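You operate a simulated robot arm through the tools that you are given. There is no shell and no other tool. Be economical: measure what you need, move in short steps, check, and stop when the job is done.

Carry out the task below with a simulated robot arm. There is one attempt and no reset: what you move stays moved.

TASK
Stack the small measure labelled "heavy" from the lab bench top on top of the small measure labelled "light".

It is judged by the outcome, as a careful person would: the job done as asked, and still so three seconds after it is handed in. It fails if anything else is knocked over, pushed out of place, dropped, spilled or broken.

THE ROBOT
A 6-joint arm with a two-finger parallel gripper on a trunk, on a base that drives. Base frame: it is fixed to the floor where the robot stands at the start and does not move with it; the origin is under the middle of the robot, x ahead of it, y to its left, z up. Lengths are in mm, angles in rad, forces in N, time in s.
With the tool pointing down near the work surface it reaches from about 460 to 880 mm from the robot's upright axis, wherever it stands. Its first joint turns from -2.007 to 2.007 rad. Payload 4.2 kg.
The tool frame sits at the grasp point between the pads (the TCP): z along the fingers, y along the line on which they close. The tips reach 23 mm beyond it. Largest opening 94 mm; finger width 38, thickness 10; the body of the gripper, 54 by 96 mm, starts 39 mm behind the TCP.
Orientation is that of the tool frame in the base frame, as [roll, pitch, yaw] about the fixed x, y, z axes, in that order (R = Rz(yaw) Ry(pitch) Rx(roll)). With the fingers straight down and closing along the base's y, the tool's x points along the base's -x, its y along +y and its z along -z.

THE INTERFACE
- The arm moves only by the tool jog_arm. Its arguments are lists of equal length, an entry for each row: "dr": the turn, a rotation vector about the tool's x, y, z in rad, a list of three; "linear": the shift along the tool's x, y, z in mm, a list of three; "claw": the opening, from 0 (shut) to 1 (fully open). In form: {"dr": [[wx, wy, wz], ...], "linear": [[x, y, z], ...], "claw": [claw, ...]}. A call has 1 to 20 rows; each row shifts and turns the commanded pose from where the row before left it, along the tool's axes as they then stand. Each row takes 0.2 s and may step no farther than 50 mm and 0.15 rad from the row before; otherwise, or with a gripper value out of range, the whole call is refused. Where a pose cannot be reached the arm comes as near as it can. A force on the tool above 40 N (or 10 N above the force at the start of the call, whichever is more), or a blocked arm, ends the call early, and 0.2 s more pass. The fingers move at their own pace (about 108 mm/s each) and stop on an object; they squeeze with about 27 N. The grip force told is the motor's: it shows also when the fingers shut on nothing. Time passes only in rows, and 0.2 s behind the last, so rows that do not move let the fingers close. The reply holds the time, the measured pose of the TCP, the force on the tool along the base axes, the opening and the grip force, in the units named above and with some noise, with the torque about the TCP (base axes, N m) and any sound that the robot's microphone picked up.
- Cameras (640 x 400 px; columns grow to the right, rows downward): "scene" is now at [236.2, 180.9, 1426.3]; the picture's right is [-0.24, -0.97, 0.00], its down [-0.55, 0.13, -0.82] and it looks along [0.80, -0.19, -0.57] (base axes); focal length 268 px, centre (320, 200). "wrist" rides on the gripper at [86, 16, -75] in the tool frame; the picture's right is [-0.18, 0.98, 0.00], its down [-0.58, -0.11, -0.81] and it looks along [-0.79, -0.15, 0.59] (tool axes); focal length 243 px, centre (320, 200). There is no depth. A picture from a camera that has moved, and an enlarged one, comes with that camera's place and axes in the base frame and with its lens. The place of the scene camera against the robot may be out by one fixed shift of up to 12 mm in any direction.
- get_image(camera): a new picture of that camera. No time passes.
- lift_body(by): slides the trunk up (or, below 0, down) by that many mm; the arm and the scene camera ride with it, the base frame stays. It gives what a move gives, with no picture.
- roll_base(legs): drives the robot by 1 to 6 legs, each [ahead, turn to the left] in mm and rad, along the robot's own axes; the way and the turn of a leg run together, so that a leg with both is an arc; at most 1500 mm and 3.142 rad a leg. The arm and the cameras ride along, it lands a little off, and it stops where it bumps. It gives what a move gives.
- aim_head(pan, tilt): turns the head with the scene camera to pan (to the left, within 1.396 rad either way) and tilt (down, from -0.506 to 1.204), counted from straight ahead of the robot. It gives what a move gives.
- close_up(camera, box): a new picture of the part [left, top, right, bottom] of that camera's present view, enlarged. No time passes.
- close_job(): hands the job in; it is judged then, once.

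Work in short steps. Places have to be worked out from the pictures, the camera data and where the tool is seen: move nearer, look again, correct. Check each grasp and each placing, and mend what went wrong. You have 120 turns and 82 pictures in all, those below and enlarged ones among them. Open the gripper and draw the arm clear of the work before you hand the job in, unless the task says otherwise; then end with one line.

The tools are called after "Request:" as a command line: name --argument value ..., lists and objects as JSON in quotes. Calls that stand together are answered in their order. jog_arm: Moves the arm, as the interface text tells. Its arguments: {"type":"object","properties":{"dr":{"type":"array"},"linear":{"type":"array"},"claw":{"type":"array"}},"required":["dr","linear","claw"]} The other tools are called the same way: lift_body (by) slides the trunk up or down; roll_base (legs) drives the base; aim_head (pan, tilt) turns the head that bears the scene camera; get_image (camera) takes a picture; close_up (camera, box) takes an enlarged picture of a part of a camera's view; close_job () hands the job in.

At the start:

```text
clock: 0.0
tcp_pos: [467.3, 186.0, 1280.4]
tcp_rot: [-3.141, 0.0, -3.142]
contact_force: [-0.1, -0.1, 0.0]
ft_torque: [-0.01, 0.02, -0.01]
opening: 94.2
grasp_force: 0.0
trunk travel left (down, up): [-775.0, 215.0]
robot x, y, heading: [1.8, -1.9, 0.0]
head pan, tilt: [-0.237, 0.6]
```

scene: 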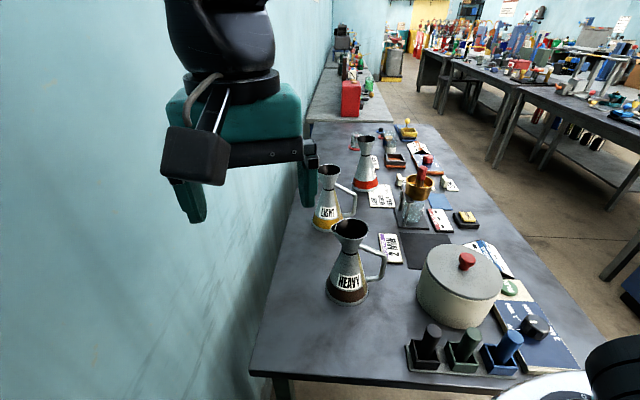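
wrist: 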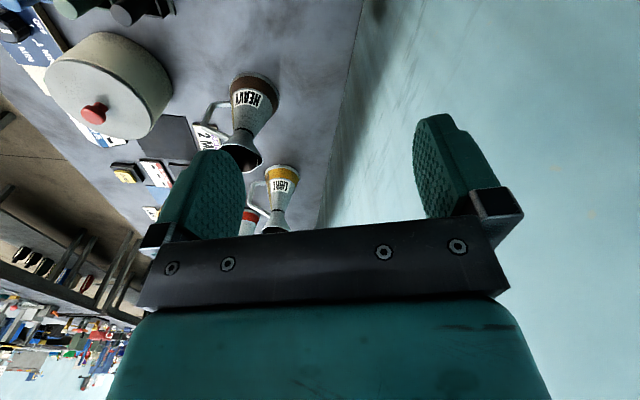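

I start with an enlarged look at the two measures to judge their shapes and places.

Request:
close_up --camera "scene" --box '[260, 120, 460, 320]'

Request:
close_up --camera "wrist" --box '[160, 40, 360, 240]'

```text
2.00 times, centred on (360, 220) of scene
camera zoom: at [236.2, 180.9, 1426.3], right [-0.24, -0.97, 0.0], down [-0.55, 0.13, -0.82], along [0.8, -0.19, -0.57], focal length 537 px, centre (240, 160)
```

zoom: 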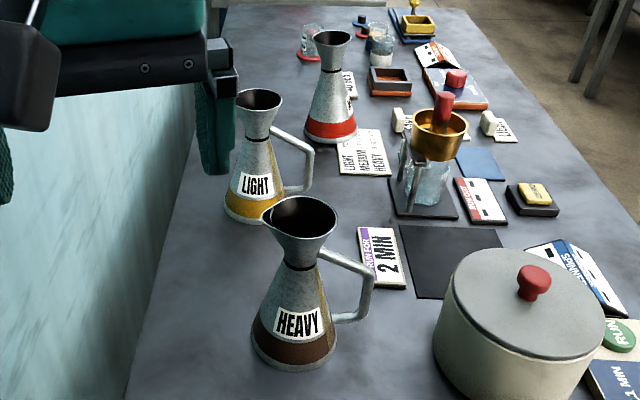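

```text
2.00 times, centred on (260, 140) of wrist
camera zoom: at [380.6, 202.2, 1354.9], right [0.18, 0.98, 0.0], down [0.58, -0.11, 0.81], along [0.79, -0.15, -0.59], focal length 485 px, centre (440, 320)
```

zoom: 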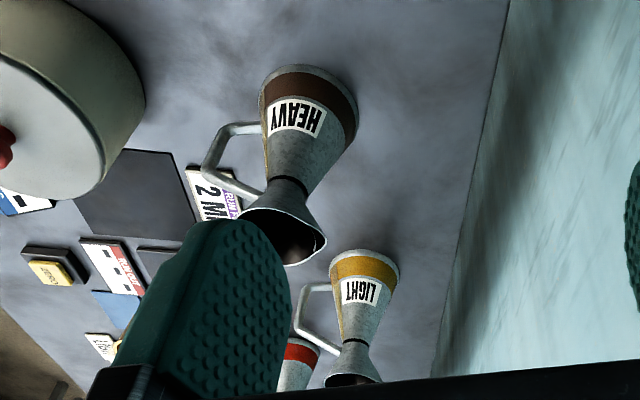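

The measures stand at about heavy (615, 25) and light (866, 3), bench top about z 880, and each is some 170 high. Light lies near the reach limit, so I look down to see if there is room to drive closer.

Request:
aim_head --pan -0.5 --tilt 1.2

Request:
get_image --camera "scene"

```text
clock: 1.0
tcp_pos: [467.6, 185.8, 1277.8]
tcp_rot: [3.141, 0.0, -3.141]
contact_force: [-0.9, -1.3, 0.3]
ft_torque: [0.02, -0.05, 0.01]
opening: 94.0
grasp_force: 0.1
trunk travel left (down, up): [-775.0, 215.0]
robot x, y, heading: [-1.6, -3.4, -0.001]
head pan, tilt: [-0.499, 1.201]
```

```text
77 pictures are left
camera scene: at [199.4, 174.9, 1381.8], right [-0.48, -0.88, 0.0], down [-0.82, 0.45, -0.36], along [0.32, -0.17, -0.93], focal length 268 px, centre (320, 200)
```

scene: 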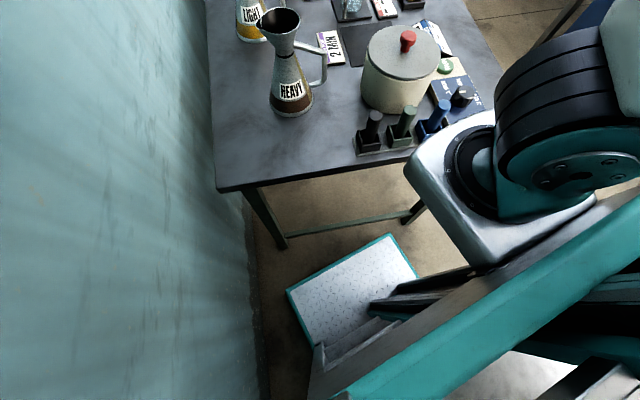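

The base front is at about x 320 and the bench edge at x 490, so a 90 mm drive ahead is clear. Afterwards light will be about 775 and heavy about 530 from the axis.

Request:
roll_base --legs '[[90, 0]]'

Request:
aim_head --pan -0.3 --tilt 0.8

Request:
get_image --camera "scene"

Request:
get_image --camera "wrist"

```text
clock: 2.1
tcp_pos: [559.5, 185.9, 1280.4]
tcp_rot: [3.141, 0.001, 3.139]
contact_force: [0.0, -0.3, 0.5]
ft_torque: [-0.04, 0.01, -0.02]
opening: 93.9
grasp_force: 0.0
trunk travel left (down, up): [-775.0, 215.0]
robot x, y, heading: [95.5, -1.2, -0.001]
head pan, tilt: [-0.499, 1.201]
```

```text
clock: 3.0
tcp_pos: [558.2, 185.5, 1279.8]
tcp_rot: [3.142, 0.001, 3.14]
contact_force: [-0.2, 0.1, -0.2]
ft_torque: [0.02, 0.03, 0.05]
opening: 94.2
grasp_force: 0.0
trunk travel left (down, up): [-775.0, 215.0]
robot x, y, heading: [85.5, 0.5, 0.001]
head pan, tilt: [-0.3, 0.799]
```

```text
76 pictures are left
camera scene: at [319.4, 177.4, 1409.4], right [-0.3, -0.95, 0.0], down [-0.69, 0.21, -0.7], along [0.67, -0.21, -0.72], focal length 268 px, centre (320, 200)
```

scene: 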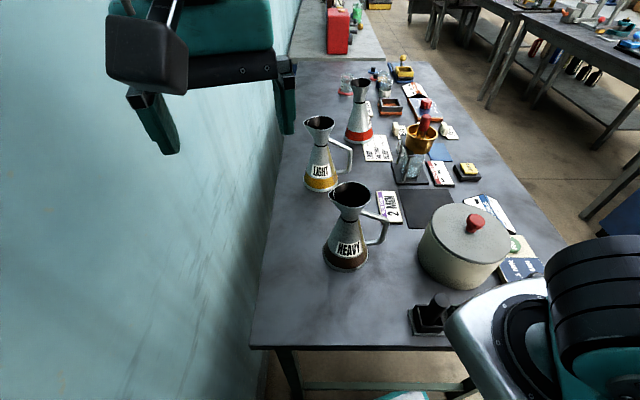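

```text
75 pictures are left
camera wrist: at [472.7, 201.5, 1354.9], right [0.19, 0.98, 0.0], down [0.58, -0.11, 0.81], along [0.79, -0.15, -0.59], focal length 243 px, centre (320, 200)
```

wrist: 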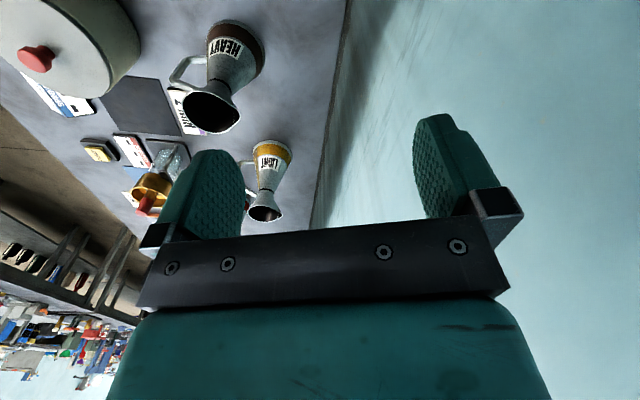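

Now I move over the heavy measure (about x 625, y 22) at z about 1230 and turn the gripper 90° so that it will close across the handle's plane.

Request:
jog_arm --dr '[[0, 0, 0], [0, 0, 0], [0, 0, 0], [0, 0, 0], [0, 0, 0], [0, 0, -0.1428], [0, 0, -0.1428], [0, 0, -0.1428], [0, 0, -0.1428], [0, 0, -0.1428], [0, 0, -0.1428], [0, 0, -0.1428], [0, 0, -0.1428], [0, 0, -0.1428], [0, 0, -0.1428], [0, 0, -0.1428]]' --linear '[[-13, -33, 10], [-13, -33, 10], [-13, -33, 10], [-13, -33, 10], [-13, -33, 10], [0, 0, 0], [0, 0, 0], [0, 0, 0], [0, 0, 0], [0, 0, 0], [0, 0, 0], [0, 0, 0], [0, 0, 0], [0, 0, 0], [0, 0, 0], [0, 0, 0]]' --claw '[1, 1, 1, 1, 1, 1, 1, 1, 1, 1, 1, 1, 1, 1, 1, 1]'

Request:
get_image --camera "wrist"

Request:
get_image --camera "scene"

```text
clock: 6.4
tcp_pos: [624.0, 20.4, 1229.2]
tcp_rot: [3.14, 0.0, -1.571]
contact_force: [0.5, -0.6, 0.6]
ft_torque: [0.04, 0.02, 0.02]
opening: 94.1
grasp_force: 0.1
trunk travel left (down, up): [-775.0, 215.0]
robot x, y, heading: [90.2, 4.0, -0.004]
head pan, tilt: [-0.3, 0.799]
```

```text
74 pictures are left
camera wrist: at [607.8, -66.4, 1305.0], right [-0.98, 0.18, 0.0], down [0.11, 0.58, 0.81], along [0.15, 0.79, -0.59], focal length 243 px, centre (320, 200)
```

wrist: 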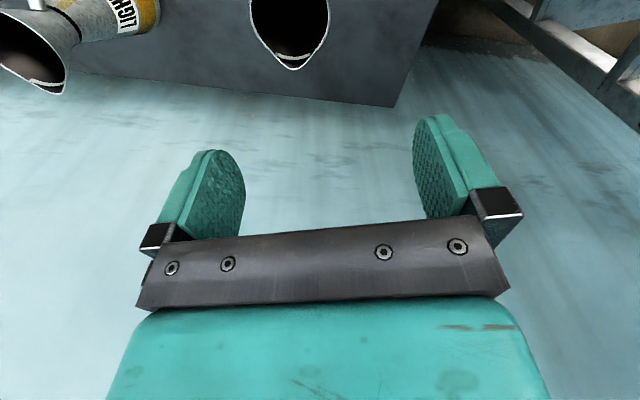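

```text
73 pictures are left
camera scene: at [319.4, 177.3, 1409.4], right [-0.3, -0.95, 0.0], down [-0.68, 0.21, -0.7], along [0.67, -0.21, -0.72], focal length 268 px, centre (320, 200)
```

scene: 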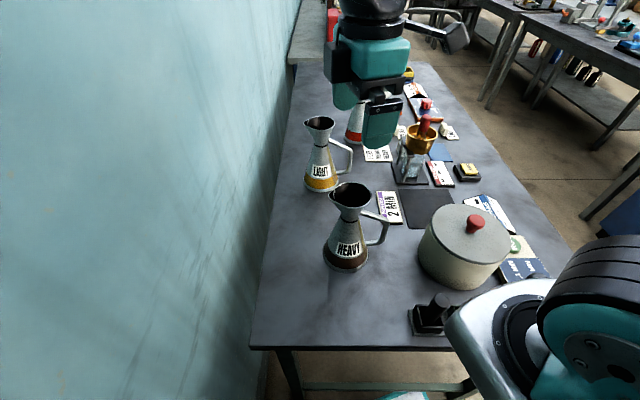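

The heavy's spout points roughly +y, tilted a little to +x, and its rim centre is about x 646. I draw back toward −y for a fuller view.

Request:
jog_arm --dr '[[0, 0, 0], [0, 0, 0], [0, 0, 0]]' --linear '[[40, 0, 0], [40, 0, 0], [40, 0, 0]]' --claw '[1, 1, 1]'

Request:
get_image --camera "wrist"

Request:
close_up --camera "scene" --box '[290, 80, 410, 280]'

```text
clock: 7.2
tcp_pos: [623.2, -99.1, 1228.8]
tcp_rot: [3.141, -0.001, -1.573]
contact_force: [-0.2, 0.9, -0.8]
ft_torque: [0.0, -0.02, 0.01]
opening: 93.7
grasp_force: 0.1
trunk travel left (down, up): [-775.0, 215.0]
robot x, y, heading: [94.7, -3.2, -0.001]
head pan, tilt: [-0.3, 0.799]
```

```text
72 pictures are left
camera wrist: at [607.3, -185.9, 1304.2], right [-0.98, 0.19, 0.0], down [0.11, 0.58, 0.81], along [0.15, 0.79, -0.59], focal length 243 px, centre (320, 200)
```

wrist: 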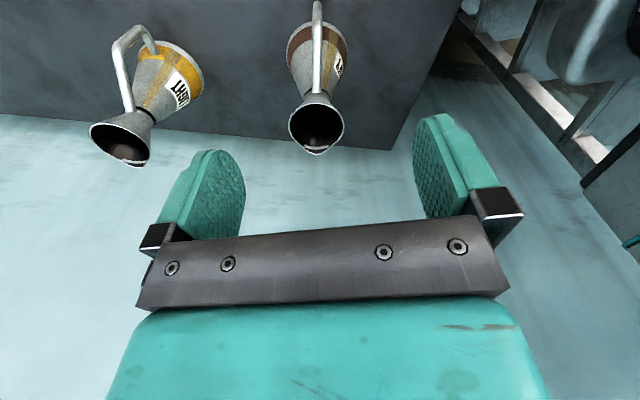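

```text
2.00 times, centred on (350, 180) of scene
camera zoom: at [319.4, 177.7, 1409.4], right [-0.3, -0.95, 0.0], down [-0.68, 0.21, -0.7], along [0.67, -0.21, -0.72], focal length 537 px, centre (260, 240)
```

zoom: 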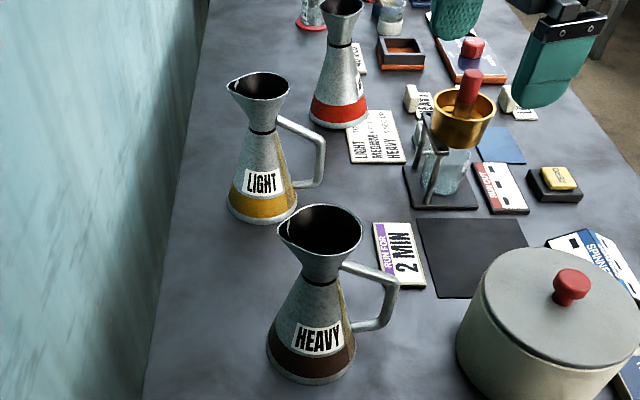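

From two wrist views, the heavy's rim centre is about (646, 0, 1046) with radius about 33, and the spout is turned 0.23 rad from +y. I move over it, turn 0.2 rad to match, come down to z 1125 and check.

Request:
jog_arm --dr '[[0, 0, 0], [0, 0, 0], [0, 0, 0], [0, 0, 0.1], [0, 0, 0.1], [0, 0, 0], [0, 0, 0], [0, 0, 0]]' --linear '[[-33, -8, 0], [-33, -8, 0], [-33, -7.5, 0], [0, 0, 0], [0, 0, 0], [0, 0, 35], [0, 0, 35], [0, 0, 34]]' --claw '[1, 1, 1, 1, 1, 1, 1, 1]'

Request:
get_image --camera "wrist"

Request:
close_up --camera "scene" --box '[270, 120, 430, 220]'

```text
clock: 9.0
tcp_pos: [652.1, -2.8, 1125.2]
tcp_rot: [-3.14, 0.0, -1.773]
contact_force: [0.4, -0.3, 0.3]
ft_torque: [-0.01, -0.03, 0.0]
opening: 93.6
grasp_force: 0.0
trunk travel left (down, up): [-775.0, 215.0]
robot x, y, heading: [91.3, 1.7, -0.006]
head pan, tilt: [-0.3, 0.799]
```

```text
70 pictures are left
camera wrist: at [618.1, -84.4, 1201.4], right [-0.93, 0.38, 0.0], down [0.22, 0.55, 0.81], along [0.3, 0.75, -0.59], focal length 243 px, centre (320, 200)
```

wrist: 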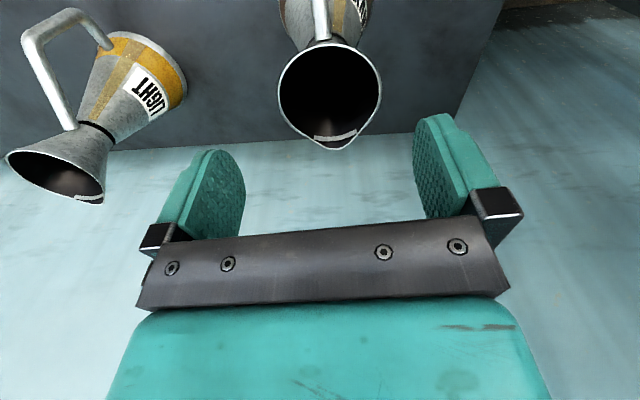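

```text
4.00 times, centred on (350, 170) of scene
camera zoom: at [319.1, 177.3, 1409.5], right [-0.3, -0.95, 0.0], down [-0.68, 0.21, -0.7], along [0.67, -0.21, -0.72], focal length 1074 px, centre (200, 320)
```

zoom: 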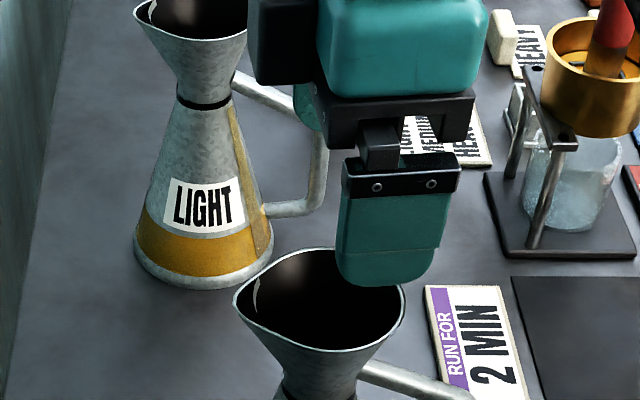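

The rim centre is about 6 mm along tool +y and 5 mm along tool −x from the TCP. I correct that and lower 45 mm, staying just above the rim, then check.

Request:
jog_arm --dr '[[0, 0, 0], [0, 0, 0], [0, 0, 0]]' --linear '[[-5, 6.5, 0], [0, 0, 25], [0, 0, 20]]' --claw '[1, 1, 1]'

Request:
get_image --camera "wrist"

Request:
close_up --camera "scene" --box '[270, 140, 430, 240]'

```text
clock: 9.8
tcp_pos: [643.8, 4.3, 1080.2]
tcp_rot: [3.141, -0.003, -1.773]
contact_force: [0.1, -0.6, -0.7]
ft_torque: [0.0, 0.0, 0.01]
opening: 93.9
grasp_force: 0.0
trunk travel left (down, up): [-775.0, 215.0]
robot x, y, heading: [89.2, 1.6, -0.001]
head pan, tilt: [-0.3, 0.799]
```

```text
68 pictures are left
camera wrist: at [610.4, -77.0, 1156.0], right [-0.93, 0.38, 0.0], down [0.22, 0.55, 0.81], along [0.3, 0.75, -0.59], focal length 243 px, centre (320, 200)
```

wrist: 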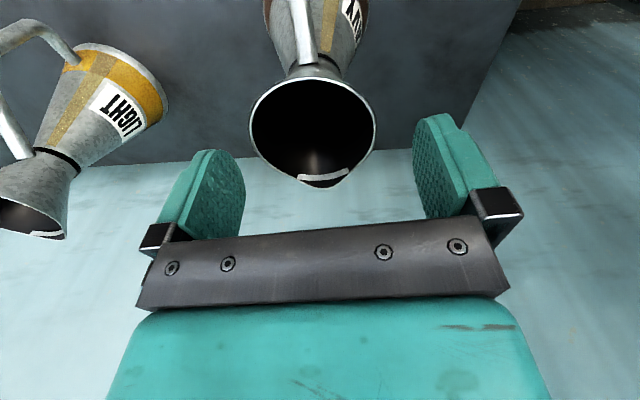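

```text
4.00 times, centred on (350, 190) of scene
camera zoom: at [319.2, 177.3, 1409.5], right [-0.3, -0.95, 0.0], down [-0.68, 0.21, -0.7], along [0.67, -0.21, -0.72], focal length 1074 px, centre (200, 240)
```

zoom: 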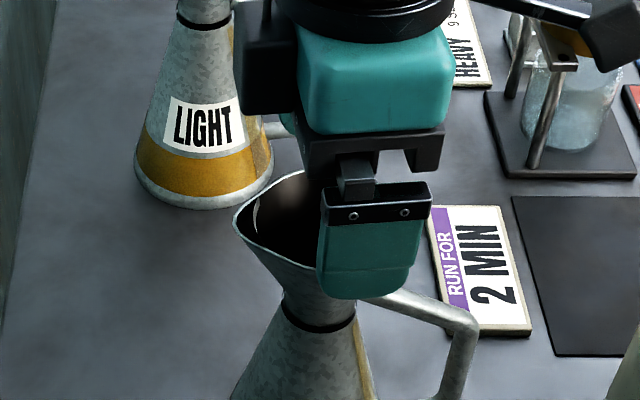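

The tips are just above the rim; the rim centre is now about 4 mm toward tool −y and a few mm toward −x. I correct that, then lower 42 mm around the rim.

Request:
jog_arm --dr '[[0, 0, 0], [0, 0, 0], [0, 0, 0], [0, 0, 0]]' --linear '[[-4, -3.5, 0], [0, 0, 14], [0, 0, 14], [0, 0, 14]]' --claw '[1, 1, 1, 1]'

Request:
get_image --camera "wrist"

Request:
close_up --camera "scene" --box '[270, 140, 430, 240]'

```text
clock: 10.8
tcp_pos: [645.9, 9.8, 1037.5]
tcp_rot: [3.141, 0.001, -1.772]
contact_force: [0.3, -0.5, -0.4]
ft_torque: [-0.01, -0.02, -0.03]
opening: 94.4
grasp_force: 0.1
trunk travel left (down, up): [-775.0, 215.0]
robot x, y, heading: [92.2, -0.2, -0.001]
head pan, tilt: [-0.3, 0.799]
```

```text
66 pictures are left
camera wrist: at [613.1, -72.5, 1113.3], right [-0.93, 0.38, 0.0], down [0.22, 0.55, 0.81], along [0.3, 0.75, -0.59], focal length 243 px, centre (320, 200)
```

wrist: 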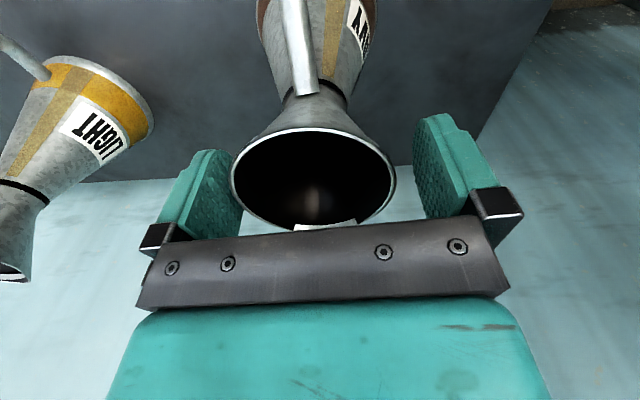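

```text
4.00 times, centred on (350, 190) of scene
camera zoom: at [319.3, 177.3, 1409.5], right [-0.3, -0.95, 0.0], down [-0.68, 0.21, -0.7], along [0.67, -0.21, -0.72], focal length 1074 px, centre (200, 240)
```

zoom: 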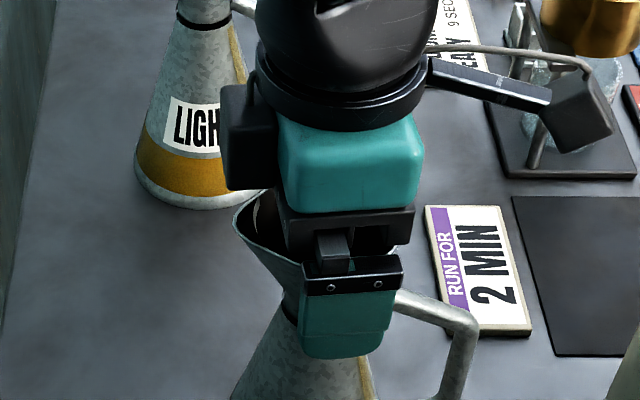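

The fingers straddle the rim, with the rim about 10 mm above the TCP and about 2.5 mm off toward tool −y. I correct that and close.

Request:
jog_arm --dr '[[0, 0, 0], [0, 0, 0], [0, 0, 0], [0, 0, 0], [0, 0, 0]]' --linear '[[1, -2.5, 0], [0, 0, 0], [0, 0, 0], [0, 0, 0], [0, 0, 0]]' --claw '[1, 0.8, 0.7, 0.5, 0.4]'

Request:
get_image --camera "wrist"

```text
clock: 12.0
tcp_pos: [648.6, 8.0, 1037.8]
tcp_rot: [-3.141, 0.0, -1.773]
contact_force: [0.4, 1.2, -0.9]
ft_torque: [-0.02, -0.12, 0.04]
opening: 68.9
grasp_force: 27.3
trunk travel left (down, up): [-775.0, 215.0]
robot x, y, heading: [92.9, -0.6, -0.005]
head pan, tilt: [-0.3, 0.799]
```

```text
64 pictures are left
camera wrist: at [615.5, -73.9, 1113.6], right [-0.93, 0.38, 0.0], down [0.22, 0.55, 0.81], along [0.3, 0.75, -0.59], focal length 243 px, centre (320, 200)
```

wrist: 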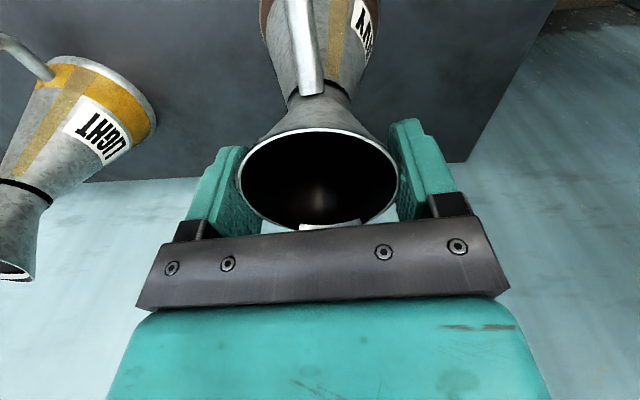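

Gripped at 68.9 mm with 27 N. I lift slowly 30 mm and check the weight and how it hangs.

Request:
jog_arm --dr '[[0, 0, 0], [0, 0, 0], [0, 0, 0], [0, 0, 0]]' --linear '[[0, 0, -5], [0, 0, -10], [0, 0, -15], [0, 0, 0]]' --claw '[0.4, 0.4, 0.4, 0.4]'

Request:
get_image --camera "wrist"

Request:
close_up --camera "scene" --box '[270, 120, 430, 280]'

```text
clock: 13.0
tcp_pos: [650.3, 6.9, 1068.5]
tcp_rot: [-3.141, -0.001, -1.773]
contact_force: [0.2, -0.6, -2.1]
ft_torque: [0.02, -0.03, -0.04]
opening: 68.7
grasp_force: 26.8
trunk travel left (down, up): [-775.0, 215.0]
robot x, y, heading: [90.3, -3.0, -0.006]
head pan, tilt: [-0.3, 0.799]
```

```text
63 pictures are left
camera wrist: at [616.2, -73.9, 1143.7], right [-0.93, 0.38, 0.0], down [0.22, 0.55, 0.81], along [0.3, 0.75, -0.59], focal length 243 px, centre (320, 200)
```

wrist: 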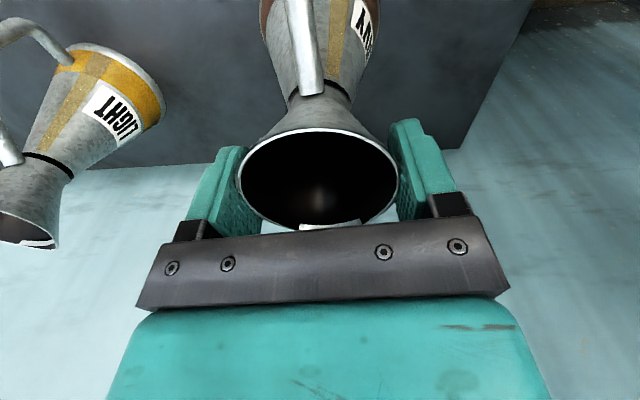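

```text
2.50 times, centred on (350, 200) of scene
camera zoom: at [319.5, 177.4, 1409.4], right [-0.3, -0.95, 0.0], down [-0.68, 0.21, -0.7], along [0.67, -0.21, -0.72], focal length 671 px, centre (245, 200)
```

zoom: 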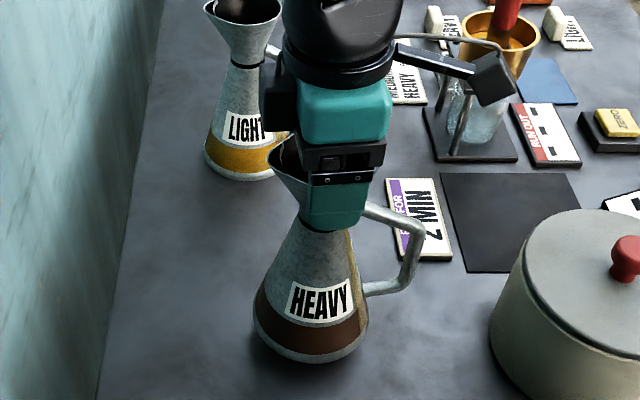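

It is held upright and weighs only about 2 N. I lift the trunk 212 mm to carry it above light's rim.

Request:
lift_body --by 212

Request:
get_image --camera "wrist"

Request:
get_image --camera "scene"

```text
clock: 15.2
tcp_pos: [649.0, 8.4, 1279.8]
tcp_rot: [3.141, 0.001, -1.774]
contact_force: [-0.4, 0.2, -3.5]
ft_torque: [0.0, -0.01, 0.03]
opening: 69.3
grasp_force: 26.5
trunk travel left (down, up): [-987.0, 3.0]
robot x, y, heading: [97.0, 2.2, -0.002]
head pan, tilt: [-0.3, 0.799]
```

```text
61 pictures are left
camera wrist: at [616.2, -73.9, 1355.5], right [-0.93, 0.38, 0.0], down [0.22, 0.55, 0.81], along [0.3, 0.75, -0.59], focal length 243 px, centre (320, 200)
```

wrist: 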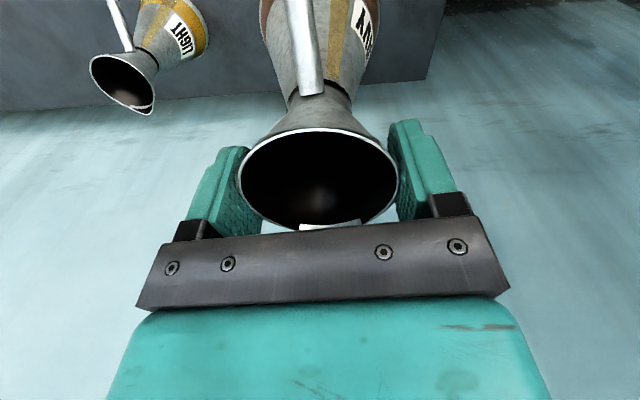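

```text
60 pictures are left
camera scene: at [319.5, 177.3, 1621.4], right [-0.3, -0.95, 0.0], down [-0.68, 0.21, -0.7], along [0.67, -0.21, -0.72], focal length 268 px, centre (320, 200)
```

scene: 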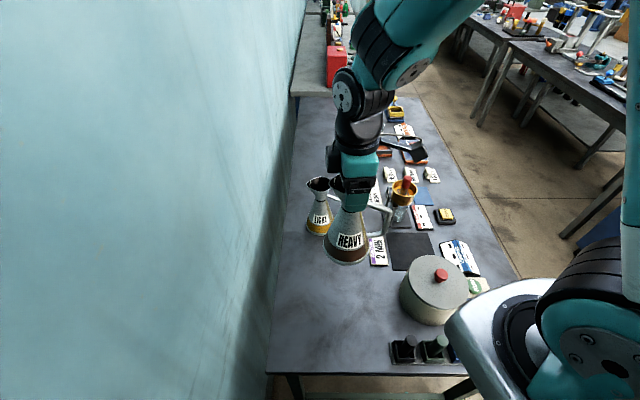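

I enlarge light in the wrist view to triangulate its rim.

Request:
close_up --camera "wrist" --box '[70, 0, 230, 120]'

Request:
close_up --camera "scene" --box '[290, 165, 410, 275]'

```text
3.33 times, centred on (150, 60) of wrist
camera zoom: at [616.2, -73.9, 1355.5], right [-0.93, 0.38, 0.0], down [0.22, 0.55, 0.81], along [0.3, 0.75, -0.59], focal length 809 px, centre (887, 667)
```

zoom: 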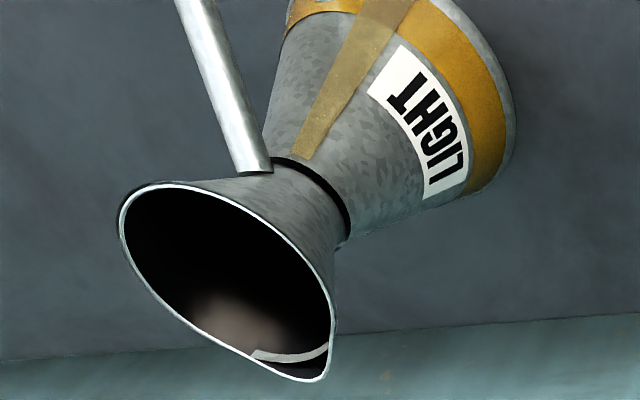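

```text
3.64 times, centred on (350, 220) of scene
camera zoom: at [319.5, 177.3, 1621.4], right [-0.3, -0.95, 0.0], down [-0.68, 0.21, -0.7], along [0.67, -0.21, -0.72], focal length 976 px, centre (211, 127)
```

zoom: 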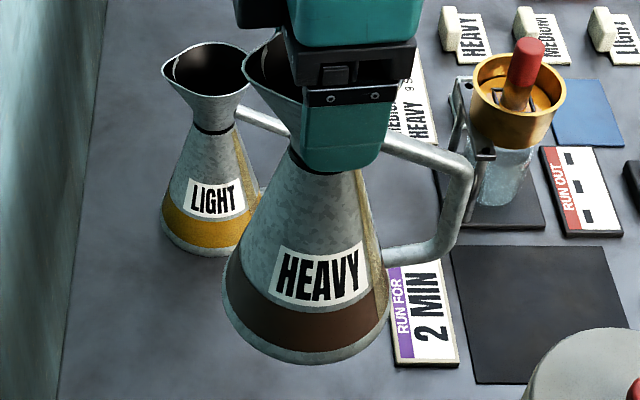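

Light's rim centre works out to about (919.5, −18, 1045) with radius 35, and the held measure's axis is at about (649, 5). I carry it (+271, −23) with its base about 45 mm above light's rim.

Request:
jog_arm --dr '[[0, 0, 0], [0, 0, 0], [0, 0, 0], [0, 0, 0], [0, 0, 0], [0, 0, 0], [0, 0, 0], [0, 0, 0], [0, 0, 0], [0, 0, 0], [0, 0, 0], [0, 0, 0], [0, 0, 0], [0, 0, 0], [0, 0, 0], [0, 0, 0], [0, 0, 0]]' --linear '[[-1, -9, 0], [-2, -16, 0], [-2.5, -20, 0], [-2.5, -20, 0], [-2.5, -20, 0], [-2.5, -20, 0], [-2.5, -20, 0], [-2.5, -20, 0], [-2.5, -20, 0], [-2.5, -20, 0], [-2.5, -20, 0], [-2.5, -20, 0], [-2, -20, 0], [-1.5, -16, 0], [-0.5, -8.8, 0], [0, 0, 0], [0, 0, 0]]' --claw '[0.4, 0.4, 0.4, 0.4, 0.4, 0.4, 0.4, 0.4, 0.4, 0.4, 0.4, 0.4, 0.4, 0.4, 0.4, 0.4, 0.4]'

Request:
get_image --camera "wrist"

Request:
get_image --camera "scene"

```text
clock: 18.9
tcp_pos: [918.4, -14.8, 1279.0]
tcp_rot: [3.14, -0.001, -1.773]
contact_force: [0.2, 0.2, -2.1]
ft_torque: [-0.01, 0.0, -0.03]
opening: 68.9
grasp_force: 27.2
trunk travel left (down, up): [-987.0, 3.0]
robot x, y, heading: [94.4, -1.7, -0.001]
head pan, tilt: [-0.3, 0.799]
```

```text
57 pictures are left
camera wrist: at [884.8, -96.3, 1354.5], right [-0.93, 0.38, 0.0], down [0.22, 0.55, 0.81], along [0.3, 0.75, -0.59], focal length 243 px, centre (320, 200)
```

wrist: 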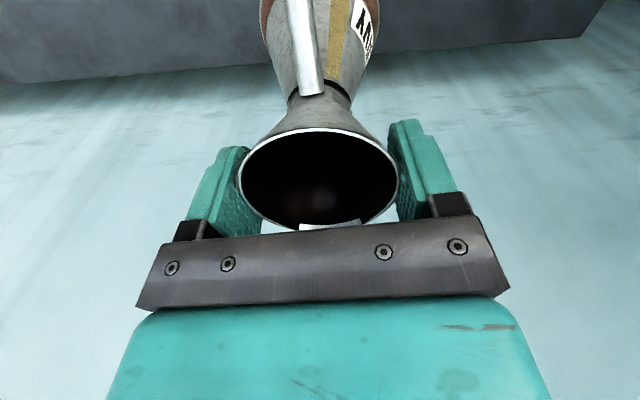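

```text
56 pictures are left
camera scene: at [319.6, 177.3, 1621.4], right [-0.3, -0.95, 0.0], down [-0.68, 0.21, -0.7], along [0.67, -0.21, -0.72], focal length 268 px, centre (320, 200)
```

scene: 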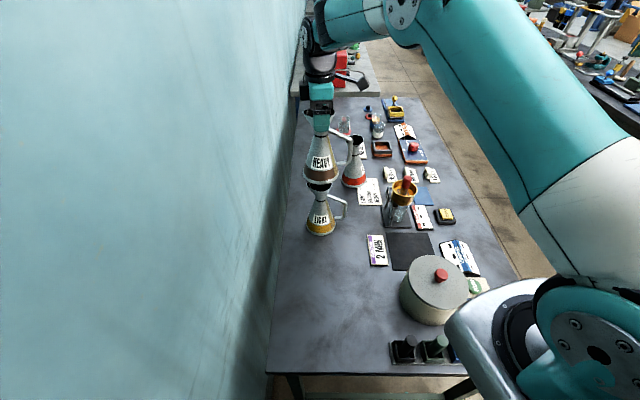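

The reach is fine. I enlarge the scene view to check how the held base lines up with light.

Request:
close_up --camera "scene" --box '[270, 140, 370, 240]'

```text
4.00 times, centred on (320, 190) of scene
camera zoom: at [319.6, 177.3, 1621.4], right [-0.3, -0.95, 0.0], down [-0.68, 0.21, -0.7], along [0.67, -0.21, -0.72], focal length 1074 px, centre (320, 240)
```

zoom: 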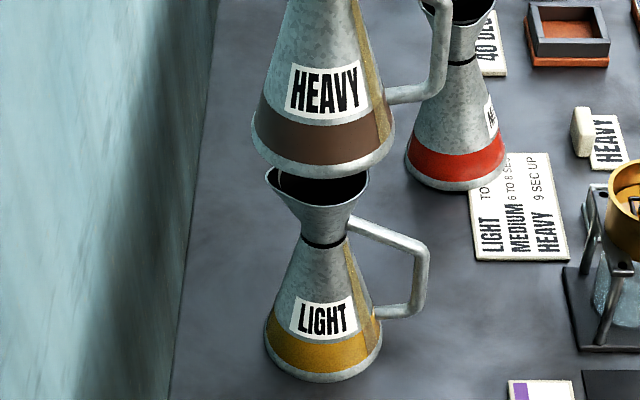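

The alignment agrees within about 2 mm. I nudge 2 mm toward −y and lower 36 mm, to just above the expected contact.

Request:
jog_arm --dr '[[0, 0, 0], [0, 0, 0], [0, 0, 0], [0, 0, 0], [0, 0, 0], [0, 0, 0], [0, 0, 0]]' --linear '[[2, 0, 0], [0, 0, 8], [0, 0, 8], [0, 0, 8], [0, 0, 7], [0, 0, 5], [0, 0, 0]]' --claw '[0.4, 0.4, 0.4, 0.4, 0.4, 0.4, 0.4]'

Request:
close_up --camera "scene" --box '[270, 140, 370, 240]'

```text
clock: 20.4
tcp_pos: [919.8, -17.4, 1244.1]
tcp_rot: [3.141, 0.0, -1.773]
contact_force: [0.7, 0.2, -2.3]
ft_torque: [-0.01, -0.03, 0.01]
opening: 69.3
grasp_force: 27.2
trunk travel left (down, up): [-987.0, 3.0]
robot x, y, heading: [90.5, 2.6, -0.0]
head pan, tilt: [-0.3, 0.799]
```

```text
4.00 times, centred on (320, 190) of scene
camera zoom: at [319.6, 177.3, 1621.4], right [-0.3, -0.95, 0.0], down [-0.68, 0.21, -0.7], along [0.67, -0.21, -0.72], focal length 1074 px, centre (320, 240)
```

zoom: 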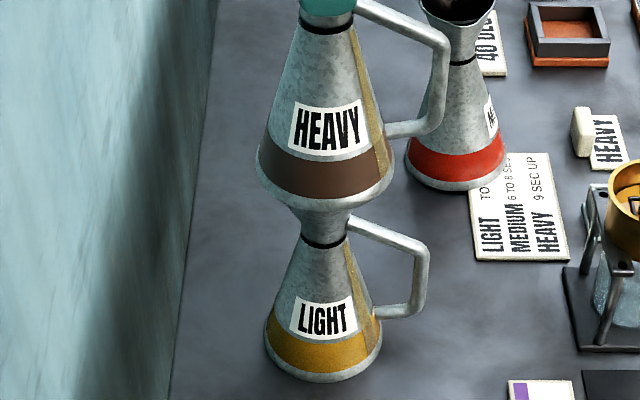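

Aligned and not yet touching. I lower in 2 mm steps, watching the force.

Request:
jog_arm --dr '[[0, 0, 0], [0, 0, 0], [0, 0, 0], [0, 0, 0]]' --linear '[[0, 0, 2], [0, 0, 2], [0, 0, 2], [0, 0, 0]]' --claw '[0.4, 0.4, 0.4, 0.4]'

```text
clock: 21.4
tcp_pos: [919.5, -17.1, 1237.9]
tcp_rot: [3.141, 0.001, -1.773]
contact_force: [0.5, -0.8, -2.1]
ft_torque: [-0.01, 0.0, 0.02]
opening: 68.9
grasp_force: 27.3
trunk travel left (down, up): [-987.0, 3.0]
robot x, y, heading: [93.2, 1.3, -0.003]
head pan, tilt: [-0.3, 0.799]
```

Still hanging free, so I go down in 1 mm steps.

Request:
jog_arm --dr '[[0, 0, 0], [0, 0, 0], [0, 0, 0]]' --linear '[[0, 0, 1], [0, 0, 1], [0, 0, 0]]' --claw '[0.4, 0.4, 0.4]'

```text
clock: 22.2
tcp_pos: [920.2, -17.8, 1236.6]
tcp_rot: [-3.141, 0.0, -1.773]
contact_force: [0.1, 0.0, -3.2]
ft_torque: [0.02, -0.02, 0.01]
opening: 68.9
grasp_force: 27.8
trunk travel left (down, up): [-987.0, 3.0]
robot x, y, heading: [90.7, 0.4, 0.002]
head pan, tilt: [-0.3, 0.799]
```

No contact yet; I continue.

Request:
jog_arm --dr '[[0, 0, 0], [0, 0, 0], [0, 0, 0]]' --linear '[[0, 0, 1], [0, 0, 1], [0, 0, 0]]' --claw '[0.4, 0.4, 0.4]'

```text
clock: 23.1
tcp_pos: [918.5, -17.9, 1235.6]
tcp_rot: [-3.139, 0.0, -1.772]
contact_force: [-2.2, -1.3, 9.5]
ft_torque: [-0.17, 0.23, 0.05]
opening: 69.2
grasp_force: 27.2
trunk travel left (down, up): [-987.0, 3.0]
robot x, y, heading: [92.5, -3.3, 0.0]
head pan, tilt: [-0.3, 0.799]
```

Contact: 9.5 N upward at the expected height. I ease up 0.7 mm and check the picture before releasing.

Request:
jog_arm --dr '[[0, 0, 0], [0, 0, 0]]' --linear '[[0, 0, -0.7], [0, 0, 0]]' --claw '[0.4, 0.4]'

Request:
close_up --camera "scene" --box '[270, 100, 400, 240]'

```text
clock: 23.6
tcp_pos: [919.3, -14.9, 1235.0]
tcp_rot: [-3.14, 0.001, -1.774]
contact_force: [0.9, -1.2, 7.1]
ft_torque: [-0.12, -0.35, -0.02]
opening: 68.8
grasp_force: 27.0
trunk travel left (down, up): [-987.0, 3.0]
robot x, y, heading: [89.0, -0.0, -0.004]
head pan, tilt: [-0.3, 0.799]
```

```text
2.86 times, centred on (335, 170) of scene
camera zoom: at [319.2, 177.2, 1621.5], right [-0.3, -0.95, 0.0], down [-0.68, 0.21, -0.7], along [0.67, -0.21, -0.72], focal length 767 px, centre (277, 286)
```

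zoom: 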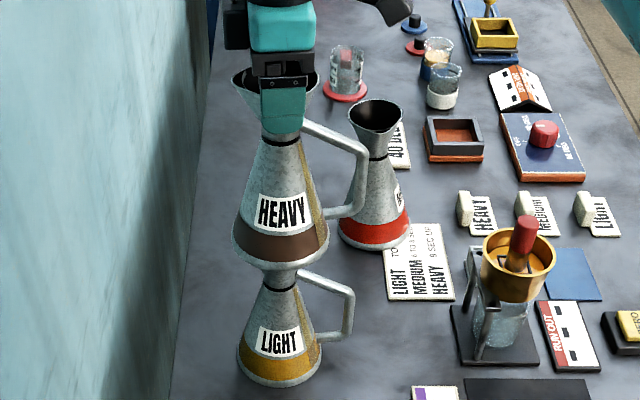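

It is seated and centred. I open the fingers gradually.

Request:
jog_arm --dr '[[0, 0, 0], [0, 0, 0], [0, 0, 0], [0, 0, 0], [0, 0, 0], [0, 0, 0]]' --linear '[[0, 0, 0], [0, 0, 0], [0, 0, 0], [0, 0, 0], [0, 0, 0], [0, 0, 0]]' --claw '[0.73, 0.76, 0.82, 0.9, 1, 1]'

Request:
get_image --camera "wrist"

Request:
close_up --camera "scene" --box '[270, 100, 400, 240]'

```text
clock: 25.1
tcp_pos: [919.1, -16.6, 1234.7]
tcp_rot: [3.141, 0.0, -1.773]
contact_force: [-0.3, -0.5, -0.3]
ft_torque: [0.0, -0.02, 0.01]
opening: 93.9
grasp_force: 0.0
trunk travel left (down, up): [-987.0, 3.0]
robot x, y, heading: [93.8, -0.5, -0.003]
head pan, tilt: [-0.3, 0.799]
```

```text
52 pictures are left
camera wrist: at [886.7, -98.1, 1309.9], right [-0.93, 0.38, 0.0], down [0.22, 0.55, 0.81], along [0.3, 0.75, -0.59], focal length 243 px, centre (320, 200)
```

wrist: 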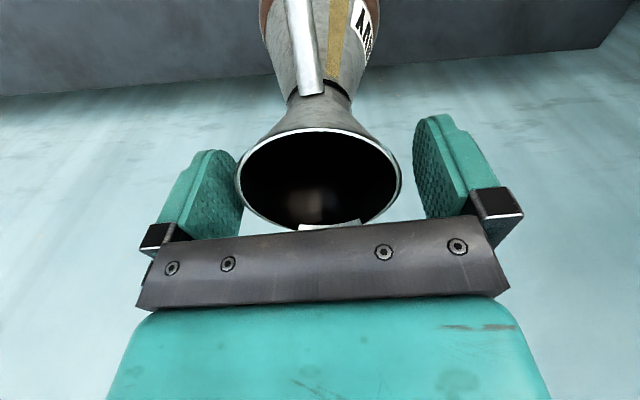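

```text
2.86 times, centred on (335, 170) of scene
camera zoom: at [319.5, 177.3, 1621.4], right [-0.3, -0.95, 0.0], down [-0.68, 0.21, -0.7], along [0.67, -0.21, -0.72], focal length 767 px, centre (277, 286)
```

zoom: 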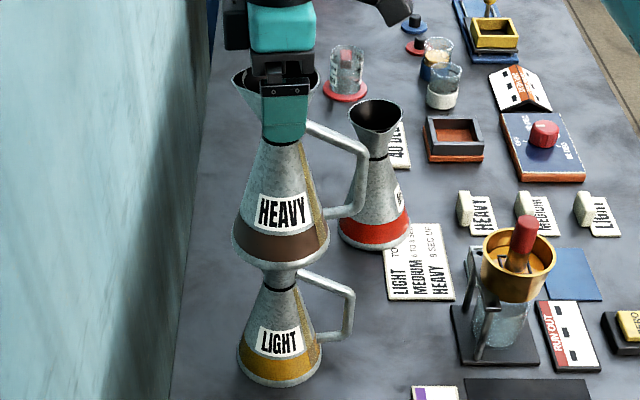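

Released, and the stack stands with the fingers clear on both sides. I rise straight up 100 mm.

Request:
jog_arm --dr '[[0, 0, 0], [0, 0, 0], [0, 0, 0], [0, 0, 0], [0, 0, 0], [0, 0, 0], [0, 0, 0]]' --linear '[[0, 0, -8], [0, 0, -12], [0, 0, -15], [0, 0, -15], [0, 0, -25], [0, 0, -25], [0, 0, 0]]' --claw '[1, 1, 1, 1, 1, 1, 1]'

Request:
get_image --camera "wrist"

Request:
close_up --camera "scene" --box '[250, 60, 420, 240]'

```text
clock: 26.6
tcp_pos: [920.3, -18.3, 1334.7]
tcp_rot: [-3.141, 0.001, -1.772]
contact_force: [-0.1, 0.0, -0.5]
ft_torque: [0.0, 0.0, 0.01]
opening: 93.8
grasp_force: 0.0
trunk travel left (down, up): [-987.0, 3.0]
robot x, y, heading: [90.0, -3.0, -0.001]
head pan, tilt: [-0.3, 0.799]
```

```text
50 pictures are left
camera wrist: at [888.0, -99.8, 1410.0], right [-0.93, 0.38, 0.0], down [0.22, 0.55, 0.81], along [0.3, 0.75, -0.59], focal length 243 px, centre (320, 200)
```

wrist: 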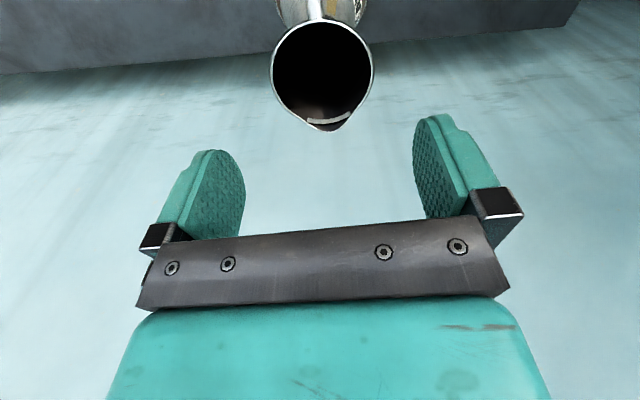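

```text
2.22 times, centred on (335, 150) of scene
camera zoom: at [319.4, 177.3, 1621.5], right [-0.3, -0.95, 0.0], down [-0.68, 0.21, -0.7], along [0.67, -0.21, -0.72], focal length 597 px, centre (287, 311)
```

zoom: 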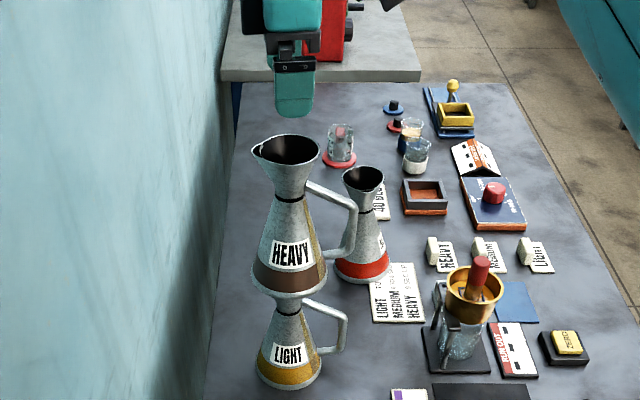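

The stack is upright and the gripper is clear above it. I draw the arm aside, then check the stack one last time.

Request:
jog_arm --dr '[[0, 0, 0], [0, 0, 0], [0, 0, 0], [0, 0, 0], [0, 0, 0]]' --linear '[[30, 10, 0], [40, 10, 0], [40, 10, 0], [40, 10, 0], [0, 0, 0]]' --claw '[1, 1, 1, 1, 1]'

Request:
get_image --camera "scene"

```text
clock: 27.9
tcp_pos: [849.2, -156.3, 1335.1]
tcp_rot: [3.141, 0.001, -1.772]
contact_force: [0.3, -0.7, 0.2]
ft_torque: [-0.03, 0.0, 0.02]
opening: 93.9
grasp_force: 0.1
trunk travel left (down, up): [-987.0, 3.0]
robot x, y, heading: [92.0, -3.9, -0.009]
head pan, tilt: [-0.3, 0.799]
```

```text
48 pictures are left
camera scene: at [319.4, 177.1, 1621.5], right [-0.3, -0.95, 0.0], down [-0.68, 0.21, -0.7], along [0.67, -0.21, -0.72], focal length 268 px, centre (320, 200)
```

scene: 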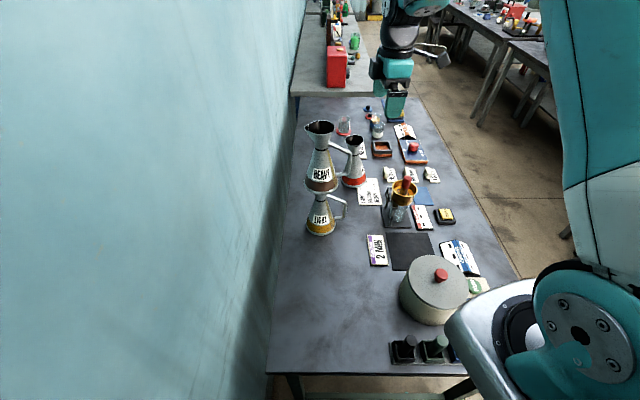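

The stack stands steady, nothing else has moved and the arm is clear, so I hand in.

Request:
close_job

```text
The job is handed in.
```

The "heavy" measure now stands upright and centred on top of the "light" one, nothing else on the bench was disturbed, and the arm is clear with the gripper open.
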